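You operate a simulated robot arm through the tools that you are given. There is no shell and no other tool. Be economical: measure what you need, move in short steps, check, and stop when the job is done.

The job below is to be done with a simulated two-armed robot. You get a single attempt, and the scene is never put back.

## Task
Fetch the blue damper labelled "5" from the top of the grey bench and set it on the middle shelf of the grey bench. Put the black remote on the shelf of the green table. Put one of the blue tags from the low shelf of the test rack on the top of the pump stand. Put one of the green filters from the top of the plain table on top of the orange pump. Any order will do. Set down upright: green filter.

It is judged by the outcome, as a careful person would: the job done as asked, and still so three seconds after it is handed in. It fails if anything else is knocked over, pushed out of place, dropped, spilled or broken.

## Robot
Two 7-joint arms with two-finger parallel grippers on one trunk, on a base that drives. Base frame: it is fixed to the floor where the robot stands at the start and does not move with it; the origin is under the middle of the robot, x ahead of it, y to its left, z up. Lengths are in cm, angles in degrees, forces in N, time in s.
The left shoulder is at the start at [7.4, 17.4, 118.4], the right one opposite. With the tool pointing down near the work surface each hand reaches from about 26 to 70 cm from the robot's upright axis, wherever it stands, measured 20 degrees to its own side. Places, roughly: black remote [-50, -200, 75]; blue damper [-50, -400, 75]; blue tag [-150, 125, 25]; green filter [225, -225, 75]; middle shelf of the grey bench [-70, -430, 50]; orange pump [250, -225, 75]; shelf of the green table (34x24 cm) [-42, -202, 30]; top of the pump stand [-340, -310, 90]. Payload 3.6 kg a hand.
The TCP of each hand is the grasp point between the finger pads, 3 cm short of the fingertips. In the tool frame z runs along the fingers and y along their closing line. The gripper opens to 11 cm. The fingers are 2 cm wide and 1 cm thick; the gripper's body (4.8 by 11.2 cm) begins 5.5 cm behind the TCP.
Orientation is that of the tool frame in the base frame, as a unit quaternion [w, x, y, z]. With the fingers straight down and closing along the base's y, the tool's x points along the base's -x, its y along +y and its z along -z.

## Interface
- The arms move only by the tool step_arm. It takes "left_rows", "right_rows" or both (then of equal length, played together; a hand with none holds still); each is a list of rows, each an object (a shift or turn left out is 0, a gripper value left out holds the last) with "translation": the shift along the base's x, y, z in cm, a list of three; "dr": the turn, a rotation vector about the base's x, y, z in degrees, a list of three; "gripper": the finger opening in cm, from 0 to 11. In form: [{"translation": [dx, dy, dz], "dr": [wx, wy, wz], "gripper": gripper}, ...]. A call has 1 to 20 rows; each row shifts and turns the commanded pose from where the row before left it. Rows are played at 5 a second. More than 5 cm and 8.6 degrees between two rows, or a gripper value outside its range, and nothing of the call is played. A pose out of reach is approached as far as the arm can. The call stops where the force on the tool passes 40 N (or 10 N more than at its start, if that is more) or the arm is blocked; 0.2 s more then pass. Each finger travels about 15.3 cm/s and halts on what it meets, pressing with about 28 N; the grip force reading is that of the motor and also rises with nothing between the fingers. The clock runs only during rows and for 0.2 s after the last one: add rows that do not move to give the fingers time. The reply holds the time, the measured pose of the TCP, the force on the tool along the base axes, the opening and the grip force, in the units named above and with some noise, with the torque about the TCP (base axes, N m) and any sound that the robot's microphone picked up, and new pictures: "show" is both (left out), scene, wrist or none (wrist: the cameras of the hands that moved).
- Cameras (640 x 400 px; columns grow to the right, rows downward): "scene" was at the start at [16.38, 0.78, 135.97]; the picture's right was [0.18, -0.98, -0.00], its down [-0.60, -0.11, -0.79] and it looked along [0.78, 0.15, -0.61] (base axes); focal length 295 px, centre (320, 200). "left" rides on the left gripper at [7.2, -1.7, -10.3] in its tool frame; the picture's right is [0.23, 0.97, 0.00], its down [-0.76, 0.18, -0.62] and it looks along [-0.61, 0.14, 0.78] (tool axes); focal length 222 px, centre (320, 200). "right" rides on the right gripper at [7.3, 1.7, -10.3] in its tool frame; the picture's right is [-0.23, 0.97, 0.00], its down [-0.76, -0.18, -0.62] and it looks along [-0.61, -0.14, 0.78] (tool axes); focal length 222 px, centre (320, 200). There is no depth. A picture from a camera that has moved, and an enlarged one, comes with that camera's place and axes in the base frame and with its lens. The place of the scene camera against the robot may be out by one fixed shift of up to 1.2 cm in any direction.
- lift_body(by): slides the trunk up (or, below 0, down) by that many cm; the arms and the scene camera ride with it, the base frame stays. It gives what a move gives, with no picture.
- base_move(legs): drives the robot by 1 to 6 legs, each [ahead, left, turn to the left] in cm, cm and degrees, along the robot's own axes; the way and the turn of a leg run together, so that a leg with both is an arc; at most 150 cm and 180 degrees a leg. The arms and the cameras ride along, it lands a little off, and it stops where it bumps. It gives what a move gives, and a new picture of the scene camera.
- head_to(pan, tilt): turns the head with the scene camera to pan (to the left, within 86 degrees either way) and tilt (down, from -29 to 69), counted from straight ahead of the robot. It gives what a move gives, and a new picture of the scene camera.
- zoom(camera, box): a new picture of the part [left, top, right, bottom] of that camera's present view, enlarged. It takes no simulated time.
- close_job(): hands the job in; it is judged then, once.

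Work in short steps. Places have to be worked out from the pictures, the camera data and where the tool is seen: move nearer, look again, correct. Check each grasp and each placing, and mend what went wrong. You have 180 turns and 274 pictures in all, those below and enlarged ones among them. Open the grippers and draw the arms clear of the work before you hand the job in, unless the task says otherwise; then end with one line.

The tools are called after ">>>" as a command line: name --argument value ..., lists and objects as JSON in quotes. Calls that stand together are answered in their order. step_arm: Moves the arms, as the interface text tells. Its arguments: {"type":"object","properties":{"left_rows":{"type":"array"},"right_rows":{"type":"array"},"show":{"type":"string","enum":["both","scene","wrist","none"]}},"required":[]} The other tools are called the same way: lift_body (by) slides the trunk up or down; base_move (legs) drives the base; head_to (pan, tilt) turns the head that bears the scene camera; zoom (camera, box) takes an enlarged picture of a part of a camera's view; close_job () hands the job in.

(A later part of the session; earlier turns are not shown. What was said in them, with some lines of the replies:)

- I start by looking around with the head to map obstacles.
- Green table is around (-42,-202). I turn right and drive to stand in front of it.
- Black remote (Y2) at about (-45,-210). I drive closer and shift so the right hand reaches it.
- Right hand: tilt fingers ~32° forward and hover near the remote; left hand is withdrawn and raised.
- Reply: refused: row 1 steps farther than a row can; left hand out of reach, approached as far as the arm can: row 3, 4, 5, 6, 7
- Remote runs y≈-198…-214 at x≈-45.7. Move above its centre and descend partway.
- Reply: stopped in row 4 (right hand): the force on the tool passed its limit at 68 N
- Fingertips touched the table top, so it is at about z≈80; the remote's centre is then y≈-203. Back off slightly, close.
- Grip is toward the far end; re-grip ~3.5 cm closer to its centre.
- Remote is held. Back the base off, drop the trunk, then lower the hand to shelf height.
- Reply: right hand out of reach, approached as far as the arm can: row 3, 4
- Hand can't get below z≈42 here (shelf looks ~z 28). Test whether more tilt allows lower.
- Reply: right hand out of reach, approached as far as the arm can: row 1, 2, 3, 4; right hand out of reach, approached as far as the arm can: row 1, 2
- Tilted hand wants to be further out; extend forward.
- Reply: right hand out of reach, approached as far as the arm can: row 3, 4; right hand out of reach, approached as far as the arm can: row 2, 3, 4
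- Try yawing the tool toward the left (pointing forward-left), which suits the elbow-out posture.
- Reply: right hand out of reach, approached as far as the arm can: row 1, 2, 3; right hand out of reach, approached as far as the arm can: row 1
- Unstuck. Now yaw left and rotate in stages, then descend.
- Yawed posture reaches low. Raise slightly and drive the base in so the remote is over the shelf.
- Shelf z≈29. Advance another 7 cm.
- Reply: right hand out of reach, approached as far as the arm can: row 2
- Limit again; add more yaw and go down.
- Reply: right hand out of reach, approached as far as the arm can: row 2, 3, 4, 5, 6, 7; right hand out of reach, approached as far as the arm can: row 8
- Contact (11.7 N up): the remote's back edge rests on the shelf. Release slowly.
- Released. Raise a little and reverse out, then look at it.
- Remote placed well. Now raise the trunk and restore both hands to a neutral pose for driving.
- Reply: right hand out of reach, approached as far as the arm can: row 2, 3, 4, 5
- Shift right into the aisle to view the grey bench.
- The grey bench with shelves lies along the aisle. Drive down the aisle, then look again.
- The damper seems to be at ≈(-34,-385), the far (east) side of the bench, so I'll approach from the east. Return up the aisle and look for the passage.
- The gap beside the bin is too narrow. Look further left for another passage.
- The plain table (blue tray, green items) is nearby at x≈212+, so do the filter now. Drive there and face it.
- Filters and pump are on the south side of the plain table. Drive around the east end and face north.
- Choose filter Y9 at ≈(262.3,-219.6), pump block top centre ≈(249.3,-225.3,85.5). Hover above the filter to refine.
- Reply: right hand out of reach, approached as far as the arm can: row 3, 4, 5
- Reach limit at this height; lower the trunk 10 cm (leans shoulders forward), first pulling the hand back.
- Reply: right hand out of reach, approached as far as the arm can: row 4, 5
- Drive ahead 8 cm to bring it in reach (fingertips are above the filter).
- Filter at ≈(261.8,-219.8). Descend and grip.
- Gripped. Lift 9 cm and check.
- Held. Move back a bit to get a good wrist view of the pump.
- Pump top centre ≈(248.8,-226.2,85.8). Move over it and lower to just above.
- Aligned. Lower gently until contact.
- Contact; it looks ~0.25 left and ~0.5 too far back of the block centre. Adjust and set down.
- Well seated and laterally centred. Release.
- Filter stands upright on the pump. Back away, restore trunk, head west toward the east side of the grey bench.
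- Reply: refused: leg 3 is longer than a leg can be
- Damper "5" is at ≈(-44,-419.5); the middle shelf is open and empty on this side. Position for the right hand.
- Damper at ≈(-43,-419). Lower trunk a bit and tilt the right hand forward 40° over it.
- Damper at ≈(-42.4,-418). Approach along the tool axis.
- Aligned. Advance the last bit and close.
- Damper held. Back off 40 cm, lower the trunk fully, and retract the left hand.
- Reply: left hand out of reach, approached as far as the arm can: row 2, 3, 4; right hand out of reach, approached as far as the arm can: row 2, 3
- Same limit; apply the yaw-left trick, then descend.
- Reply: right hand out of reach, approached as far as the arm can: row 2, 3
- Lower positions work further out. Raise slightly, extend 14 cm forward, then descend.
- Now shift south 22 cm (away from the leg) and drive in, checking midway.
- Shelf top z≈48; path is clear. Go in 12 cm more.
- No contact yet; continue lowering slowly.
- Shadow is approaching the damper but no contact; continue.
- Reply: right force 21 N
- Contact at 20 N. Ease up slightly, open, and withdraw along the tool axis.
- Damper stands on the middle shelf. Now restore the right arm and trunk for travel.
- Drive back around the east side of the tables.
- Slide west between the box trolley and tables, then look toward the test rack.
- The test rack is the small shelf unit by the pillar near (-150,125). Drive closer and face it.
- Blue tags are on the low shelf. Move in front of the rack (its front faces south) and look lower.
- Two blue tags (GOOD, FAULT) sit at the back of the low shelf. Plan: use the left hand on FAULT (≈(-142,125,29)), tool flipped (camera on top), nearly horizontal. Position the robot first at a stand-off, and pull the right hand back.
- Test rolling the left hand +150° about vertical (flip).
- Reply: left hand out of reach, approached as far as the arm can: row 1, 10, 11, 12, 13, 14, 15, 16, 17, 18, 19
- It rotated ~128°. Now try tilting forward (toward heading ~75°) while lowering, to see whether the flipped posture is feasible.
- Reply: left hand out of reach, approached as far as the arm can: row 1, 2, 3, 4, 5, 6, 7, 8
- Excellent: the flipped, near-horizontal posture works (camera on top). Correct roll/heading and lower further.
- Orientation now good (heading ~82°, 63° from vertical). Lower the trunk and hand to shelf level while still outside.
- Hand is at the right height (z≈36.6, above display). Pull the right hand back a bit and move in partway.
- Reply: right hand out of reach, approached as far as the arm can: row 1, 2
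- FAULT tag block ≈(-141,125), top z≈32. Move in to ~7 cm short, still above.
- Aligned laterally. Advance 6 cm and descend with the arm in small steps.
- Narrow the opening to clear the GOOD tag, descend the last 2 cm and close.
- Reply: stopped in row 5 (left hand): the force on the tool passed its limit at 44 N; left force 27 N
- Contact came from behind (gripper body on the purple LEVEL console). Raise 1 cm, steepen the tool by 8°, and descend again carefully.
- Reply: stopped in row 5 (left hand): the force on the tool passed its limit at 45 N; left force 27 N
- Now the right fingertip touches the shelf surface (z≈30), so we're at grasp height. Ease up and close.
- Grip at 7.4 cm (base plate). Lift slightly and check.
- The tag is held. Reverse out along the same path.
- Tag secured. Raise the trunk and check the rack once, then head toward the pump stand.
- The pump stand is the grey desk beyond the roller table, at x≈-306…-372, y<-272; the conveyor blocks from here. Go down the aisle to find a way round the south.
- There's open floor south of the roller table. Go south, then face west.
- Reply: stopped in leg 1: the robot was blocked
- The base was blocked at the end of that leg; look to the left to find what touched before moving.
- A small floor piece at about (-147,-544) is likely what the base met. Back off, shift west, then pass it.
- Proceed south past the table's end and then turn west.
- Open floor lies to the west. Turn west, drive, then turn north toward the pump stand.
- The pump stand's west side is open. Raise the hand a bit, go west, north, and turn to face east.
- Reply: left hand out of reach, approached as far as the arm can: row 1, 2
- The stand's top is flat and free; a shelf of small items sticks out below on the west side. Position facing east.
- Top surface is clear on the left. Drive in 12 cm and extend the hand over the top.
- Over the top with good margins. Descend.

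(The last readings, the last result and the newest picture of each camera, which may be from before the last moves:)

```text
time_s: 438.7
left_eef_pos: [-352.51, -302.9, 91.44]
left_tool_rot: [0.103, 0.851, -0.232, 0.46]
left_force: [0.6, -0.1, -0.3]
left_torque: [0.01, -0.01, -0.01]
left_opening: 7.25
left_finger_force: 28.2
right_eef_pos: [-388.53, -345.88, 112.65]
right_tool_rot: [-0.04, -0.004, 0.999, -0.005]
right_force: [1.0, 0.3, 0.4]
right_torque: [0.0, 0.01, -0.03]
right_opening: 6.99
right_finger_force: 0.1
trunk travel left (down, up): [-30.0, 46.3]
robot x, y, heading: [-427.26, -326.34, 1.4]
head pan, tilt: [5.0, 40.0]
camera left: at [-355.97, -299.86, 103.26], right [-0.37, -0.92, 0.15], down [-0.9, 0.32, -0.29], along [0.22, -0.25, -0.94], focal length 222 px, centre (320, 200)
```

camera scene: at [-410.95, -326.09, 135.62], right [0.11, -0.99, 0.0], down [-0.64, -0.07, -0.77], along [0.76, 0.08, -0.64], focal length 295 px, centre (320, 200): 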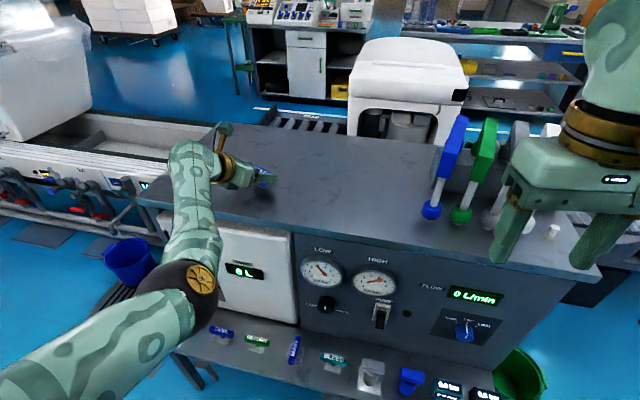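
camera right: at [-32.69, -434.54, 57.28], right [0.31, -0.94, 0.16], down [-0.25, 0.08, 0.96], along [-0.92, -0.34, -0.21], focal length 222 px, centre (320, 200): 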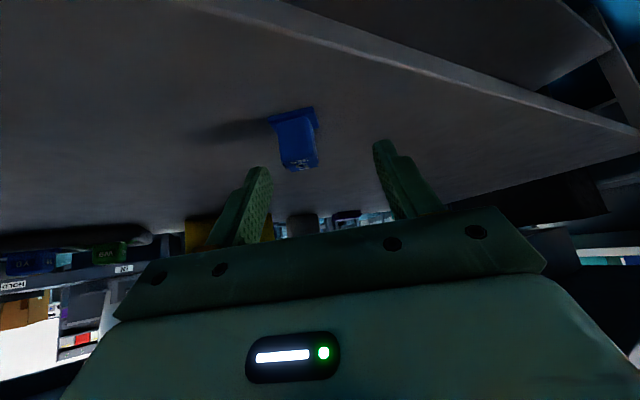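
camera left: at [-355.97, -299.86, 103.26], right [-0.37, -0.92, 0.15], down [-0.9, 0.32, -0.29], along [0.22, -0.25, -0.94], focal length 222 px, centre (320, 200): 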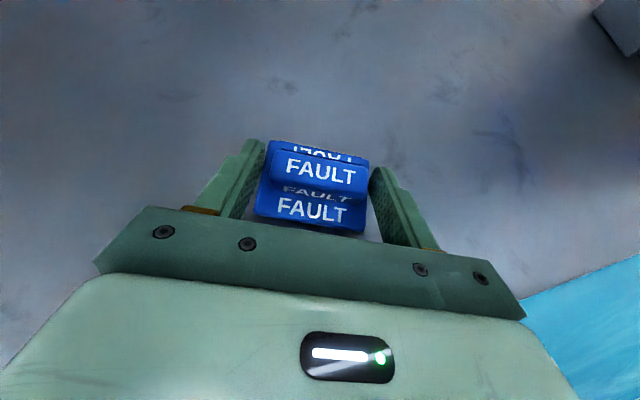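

>>> zoom --camera "scene" --box '[120, 100, 320, 320]'

```text
1.82 times, centred on (220, 210) of scene
camera zoom: at [-410.95, -326.09, 135.62], right [0.11, -0.99, 0.0], down [-0.64, -0.07, -0.77], along [0.76, 0.08, -0.64], focal length 537 px, centre (502, 182)
```

zoom: 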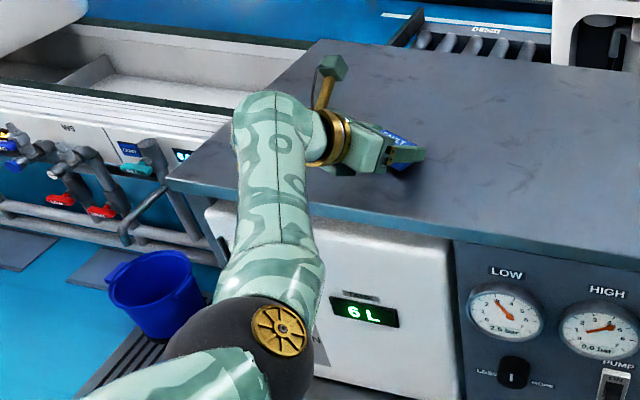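

Forearm clears the edge. Continue lowering to contact.

>>> step_arm --left_rows '[{"translation": [0, 0, -0.5]}, {"translation": [0, 0, -0.4]}, {"translation": [0, 0, -0.4]}, {"translation": [0, 0, -0.4]}, {"translation": [0, 0, -0.4]}, {}]' --show "wrist"

```text
time_s: 440.0
left_eef_pos: [-352.09, -303.04, 90.65]
left_tool_rot: [0.102, 0.847, -0.227, 0.47]
left_force: [1.3, 0.6, 16.0]
left_torque: [-0.5, 0.29, -0.13]
left_opening: 7.27
left_finger_force: 27.8
right_eef_pos: [-388.64, -345.95, 112.55]
right_tool_rot: [-0.04, -0.004, 0.999, -0.005]
right_force: [-0.9, -0.5, -0.6]
right_torque: [-0.02, 0.0, -0.05]
right_opening: 7.0
right_finger_force: 0.2
trunk travel left (down, up): [-30.0, 46.3]
robot x, y, heading: [-427.31, -326.26, 1.4]
head pan, tilt: [5.0, 40.0]
stopped in row 6 (left hand): the force on the tool passed its limit at 42 N (the readings are from after the stop); the commanded pose is now the measured one
camera left: at [-355.92, -299.7, 102.3], right [-0.36, -0.92, 0.15], down [-0.9, 0.3, -0.32], along [0.24, -0.25, -0.94], focal length 222 px, centre (320, 200)
```

left: 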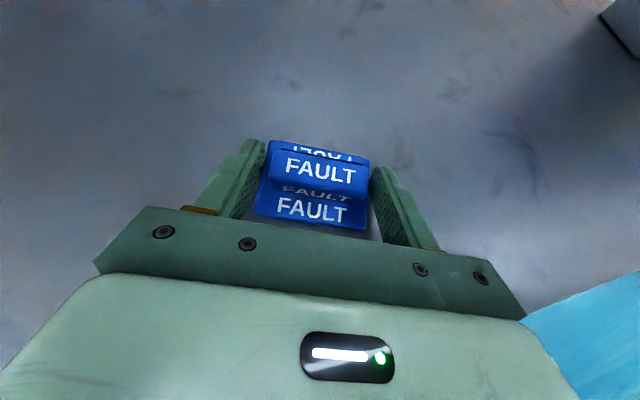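

Contact. Ease up a touch and release slowly.

>>> step_arm --left_rows '[{"translation": [0, 0, 0.3]}, {"gripper": 7.6}, {"gripper": 8.2}, {"gripper": 9}, {}, {}]' --show "wrist"

```text
time_s: 441.4
left_eef_pos: [-352.4, -302.82, 90.59]
left_tool_rot: [0.1, 0.849, -0.227, 0.467]
left_force: [4.3, 10.5, 13.0]
left_torque: [-0.41, -0.04, 0.14]
left_opening: 8.45
left_finger_force: 0.0
right_eef_pos: [-388.68, -345.81, 112.83]
right_tool_rot: [-0.04, -0.004, 0.999, -0.006]
right_force: [0.3, 0.6, 0.2]
right_torque: [-0.03, 0.04, 0.04]
right_opening: 7.02
right_finger_force: 0.1
trunk travel left (down, up): [-30.0, 46.3]
robot x, y, heading: [-427.2, -326.24, 1.4]
head pan, tilt: [5.0, 40.0]
camera left: at [-356.0, -299.56, 102.36], right [-0.36, -0.92, 0.15], down [-0.9, 0.31, -0.31], along [0.24, -0.25, -0.94], focal length 222 px, centre (320, 200)
```

left: 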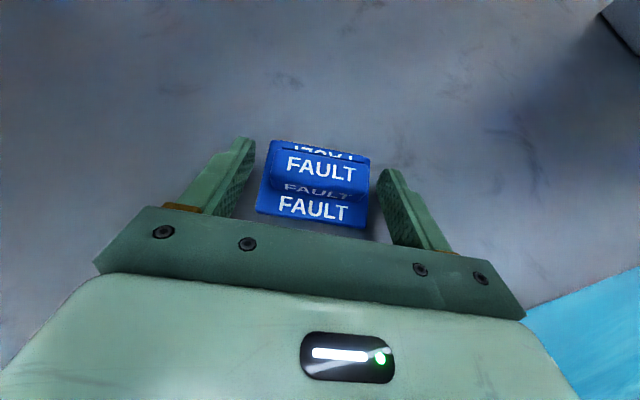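

Tag is freed; a fingertip still presses the surface. Lift up and away.

>>> step_arm --left_rows '[{"translation": [0, 0, 0.6]}, {"translation": [0, 0, 0.6], "gripper": 9}, {"translation": [0, 0, 2]}, {"translation": [0, 0, 4]}, {"translation": [0, 0, 4]}, {"translation": [-3, 1, 1]}, {"translation": [-4, 1, 0]}, {"translation": [-4, 1, 0]}, {}]'

```text
time_s: 443.4
left_eef_pos: [-363.46, -300.0, 102.87]
left_tool_rot: [0.102, 0.848, -0.228, 0.467]
left_force: [-0.2, 0.1, -0.2]
left_torque: [0.02, 0.01, 0.0]
left_opening: 8.97
left_finger_force: 0.1
right_eef_pos: [-388.51, -345.85, 112.68]
right_tool_rot: [-0.04, -0.003, 0.999, -0.005]
right_force: [-0.6, 0.5, -0.6]
right_torque: [-0.04, 0.0, 0.01]
right_opening: 7.01
right_finger_force: 0.0
trunk travel left (down, up): [-30.0, 46.3]
robot x, y, heading: [-427.48, -326.55, 1.4]
head pan, tilt: [5.0, 40.0]
camera scene: at [-410.91, -326.08, 135.62], right [0.11, -0.99, 0.0], down [-0.64, -0.07, -0.77], along [0.76, 0.08, -0.64], focal length 295 px, centre (320, 200)
camera left: at [-367.09, -296.81, 114.6], right [-0.37, -0.92, 0.15], down [-0.9, 0.31, -0.31], along [0.24, -0.25, -0.94], focal length 222 px, centre (320, 200)
```

scene: 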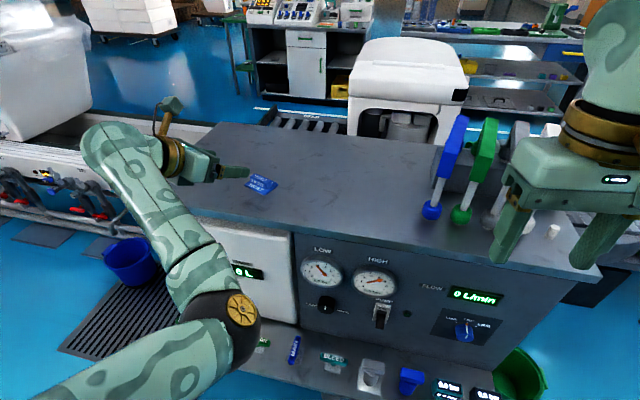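
left: 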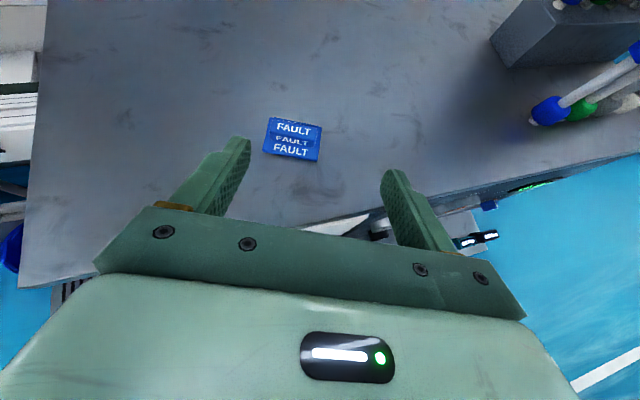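

The tag rests on the stand's top. Back away so both arms are clear, opening the grippers.

>>> base_move --legs '[[-35, 0, 0]]'

>>> step_arm --right_rows '[{"gripper": 11}, {}, {}]' --left_rows '[{"gripper": 11}, {}, {}]' --show "scene"

```text
time_s: 445.7
left_eef_pos: [-398.72, -300.79, 103.01]
left_tool_rot: [0.102, 0.848, -0.228, 0.467]
left_force: [-0.9, -0.8, 1.4]
left_torque: [-0.01, 0.02, 0.01]
left_opening: 8.98
left_finger_force: 0.1
right_eef_pos: [-423.8, -346.53, 112.72]
right_tool_rot: [-0.04, -0.004, 0.999, -0.005]
right_force: [-0.3, -0.1, -0.9]
right_torque: [-0.03, -0.03, -0.01]
right_opening: 7.01
right_finger_force: 0.1
trunk travel left (down, up): [-30.0, 46.3]
robot x, y, heading: [-462.36, -327.19, 1.1]
head pan, tilt: [5.0, 40.0]
camera scene: at [-446.16, -326.8, 135.64], right [0.11, -0.99, 0.0], down [-0.64, -0.07, -0.77], along [0.76, 0.08, -0.64], focal length 295 px, centre (320, 200)
```

scene: 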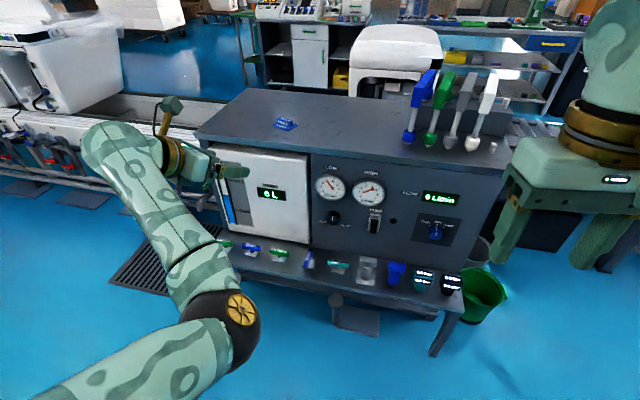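

```text
time_s: 446.5
left_eef_pos: [-398.61, -300.77, 102.88]
left_tool_rot: [0.103, 0.848, -0.229, 0.467]
left_force: [0.7, 0.6, -0.1]
left_torque: [-0.03, 0.0, 0.01]
left_opening: 11.01
left_finger_force: 0.0
right_eef_pos: [-423.76, -346.6, 112.55]
right_tool_rot: [-0.04, -0.004, 0.999, -0.006]
right_force: [-0.4, 0.8, -0.4]
right_torque: [0.03, 0.02, -0.01]
right_opening: 11.02
right_finger_force: 0.0
trunk travel left (down, up): [-30.0, 46.3]
robot x, y, heading: [-462.22, -327.42, 1.0]
head pan, tilt: [5.0, 40.0]
camera scene: at [-446.05, -326.8, 135.62], right [0.11, -0.99, 0.0], down [-0.64, -0.07, -0.77], along [0.76, 0.08, -0.64], focal length 295 px, centre (320, 200)
```

scene: 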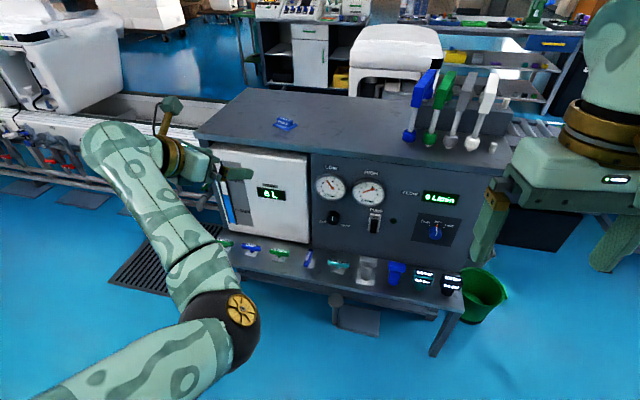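

All four items are placed and checked, and both arms are clear. I'm handing the job in.

>>> close_job

```text
The job is handed in.
```

All four items are placed as asked: damper "5" on the grey bench's middle shelf, black remote on the green table's shelf, blue "FAULT" tag on the pump stand, and green filter Y9 upright on the orange pump; on the way the left hand pressed briefly on the purple LEVEL console and the base was blocked once, probably by a small piece on the floor, and neither seems to have moved.
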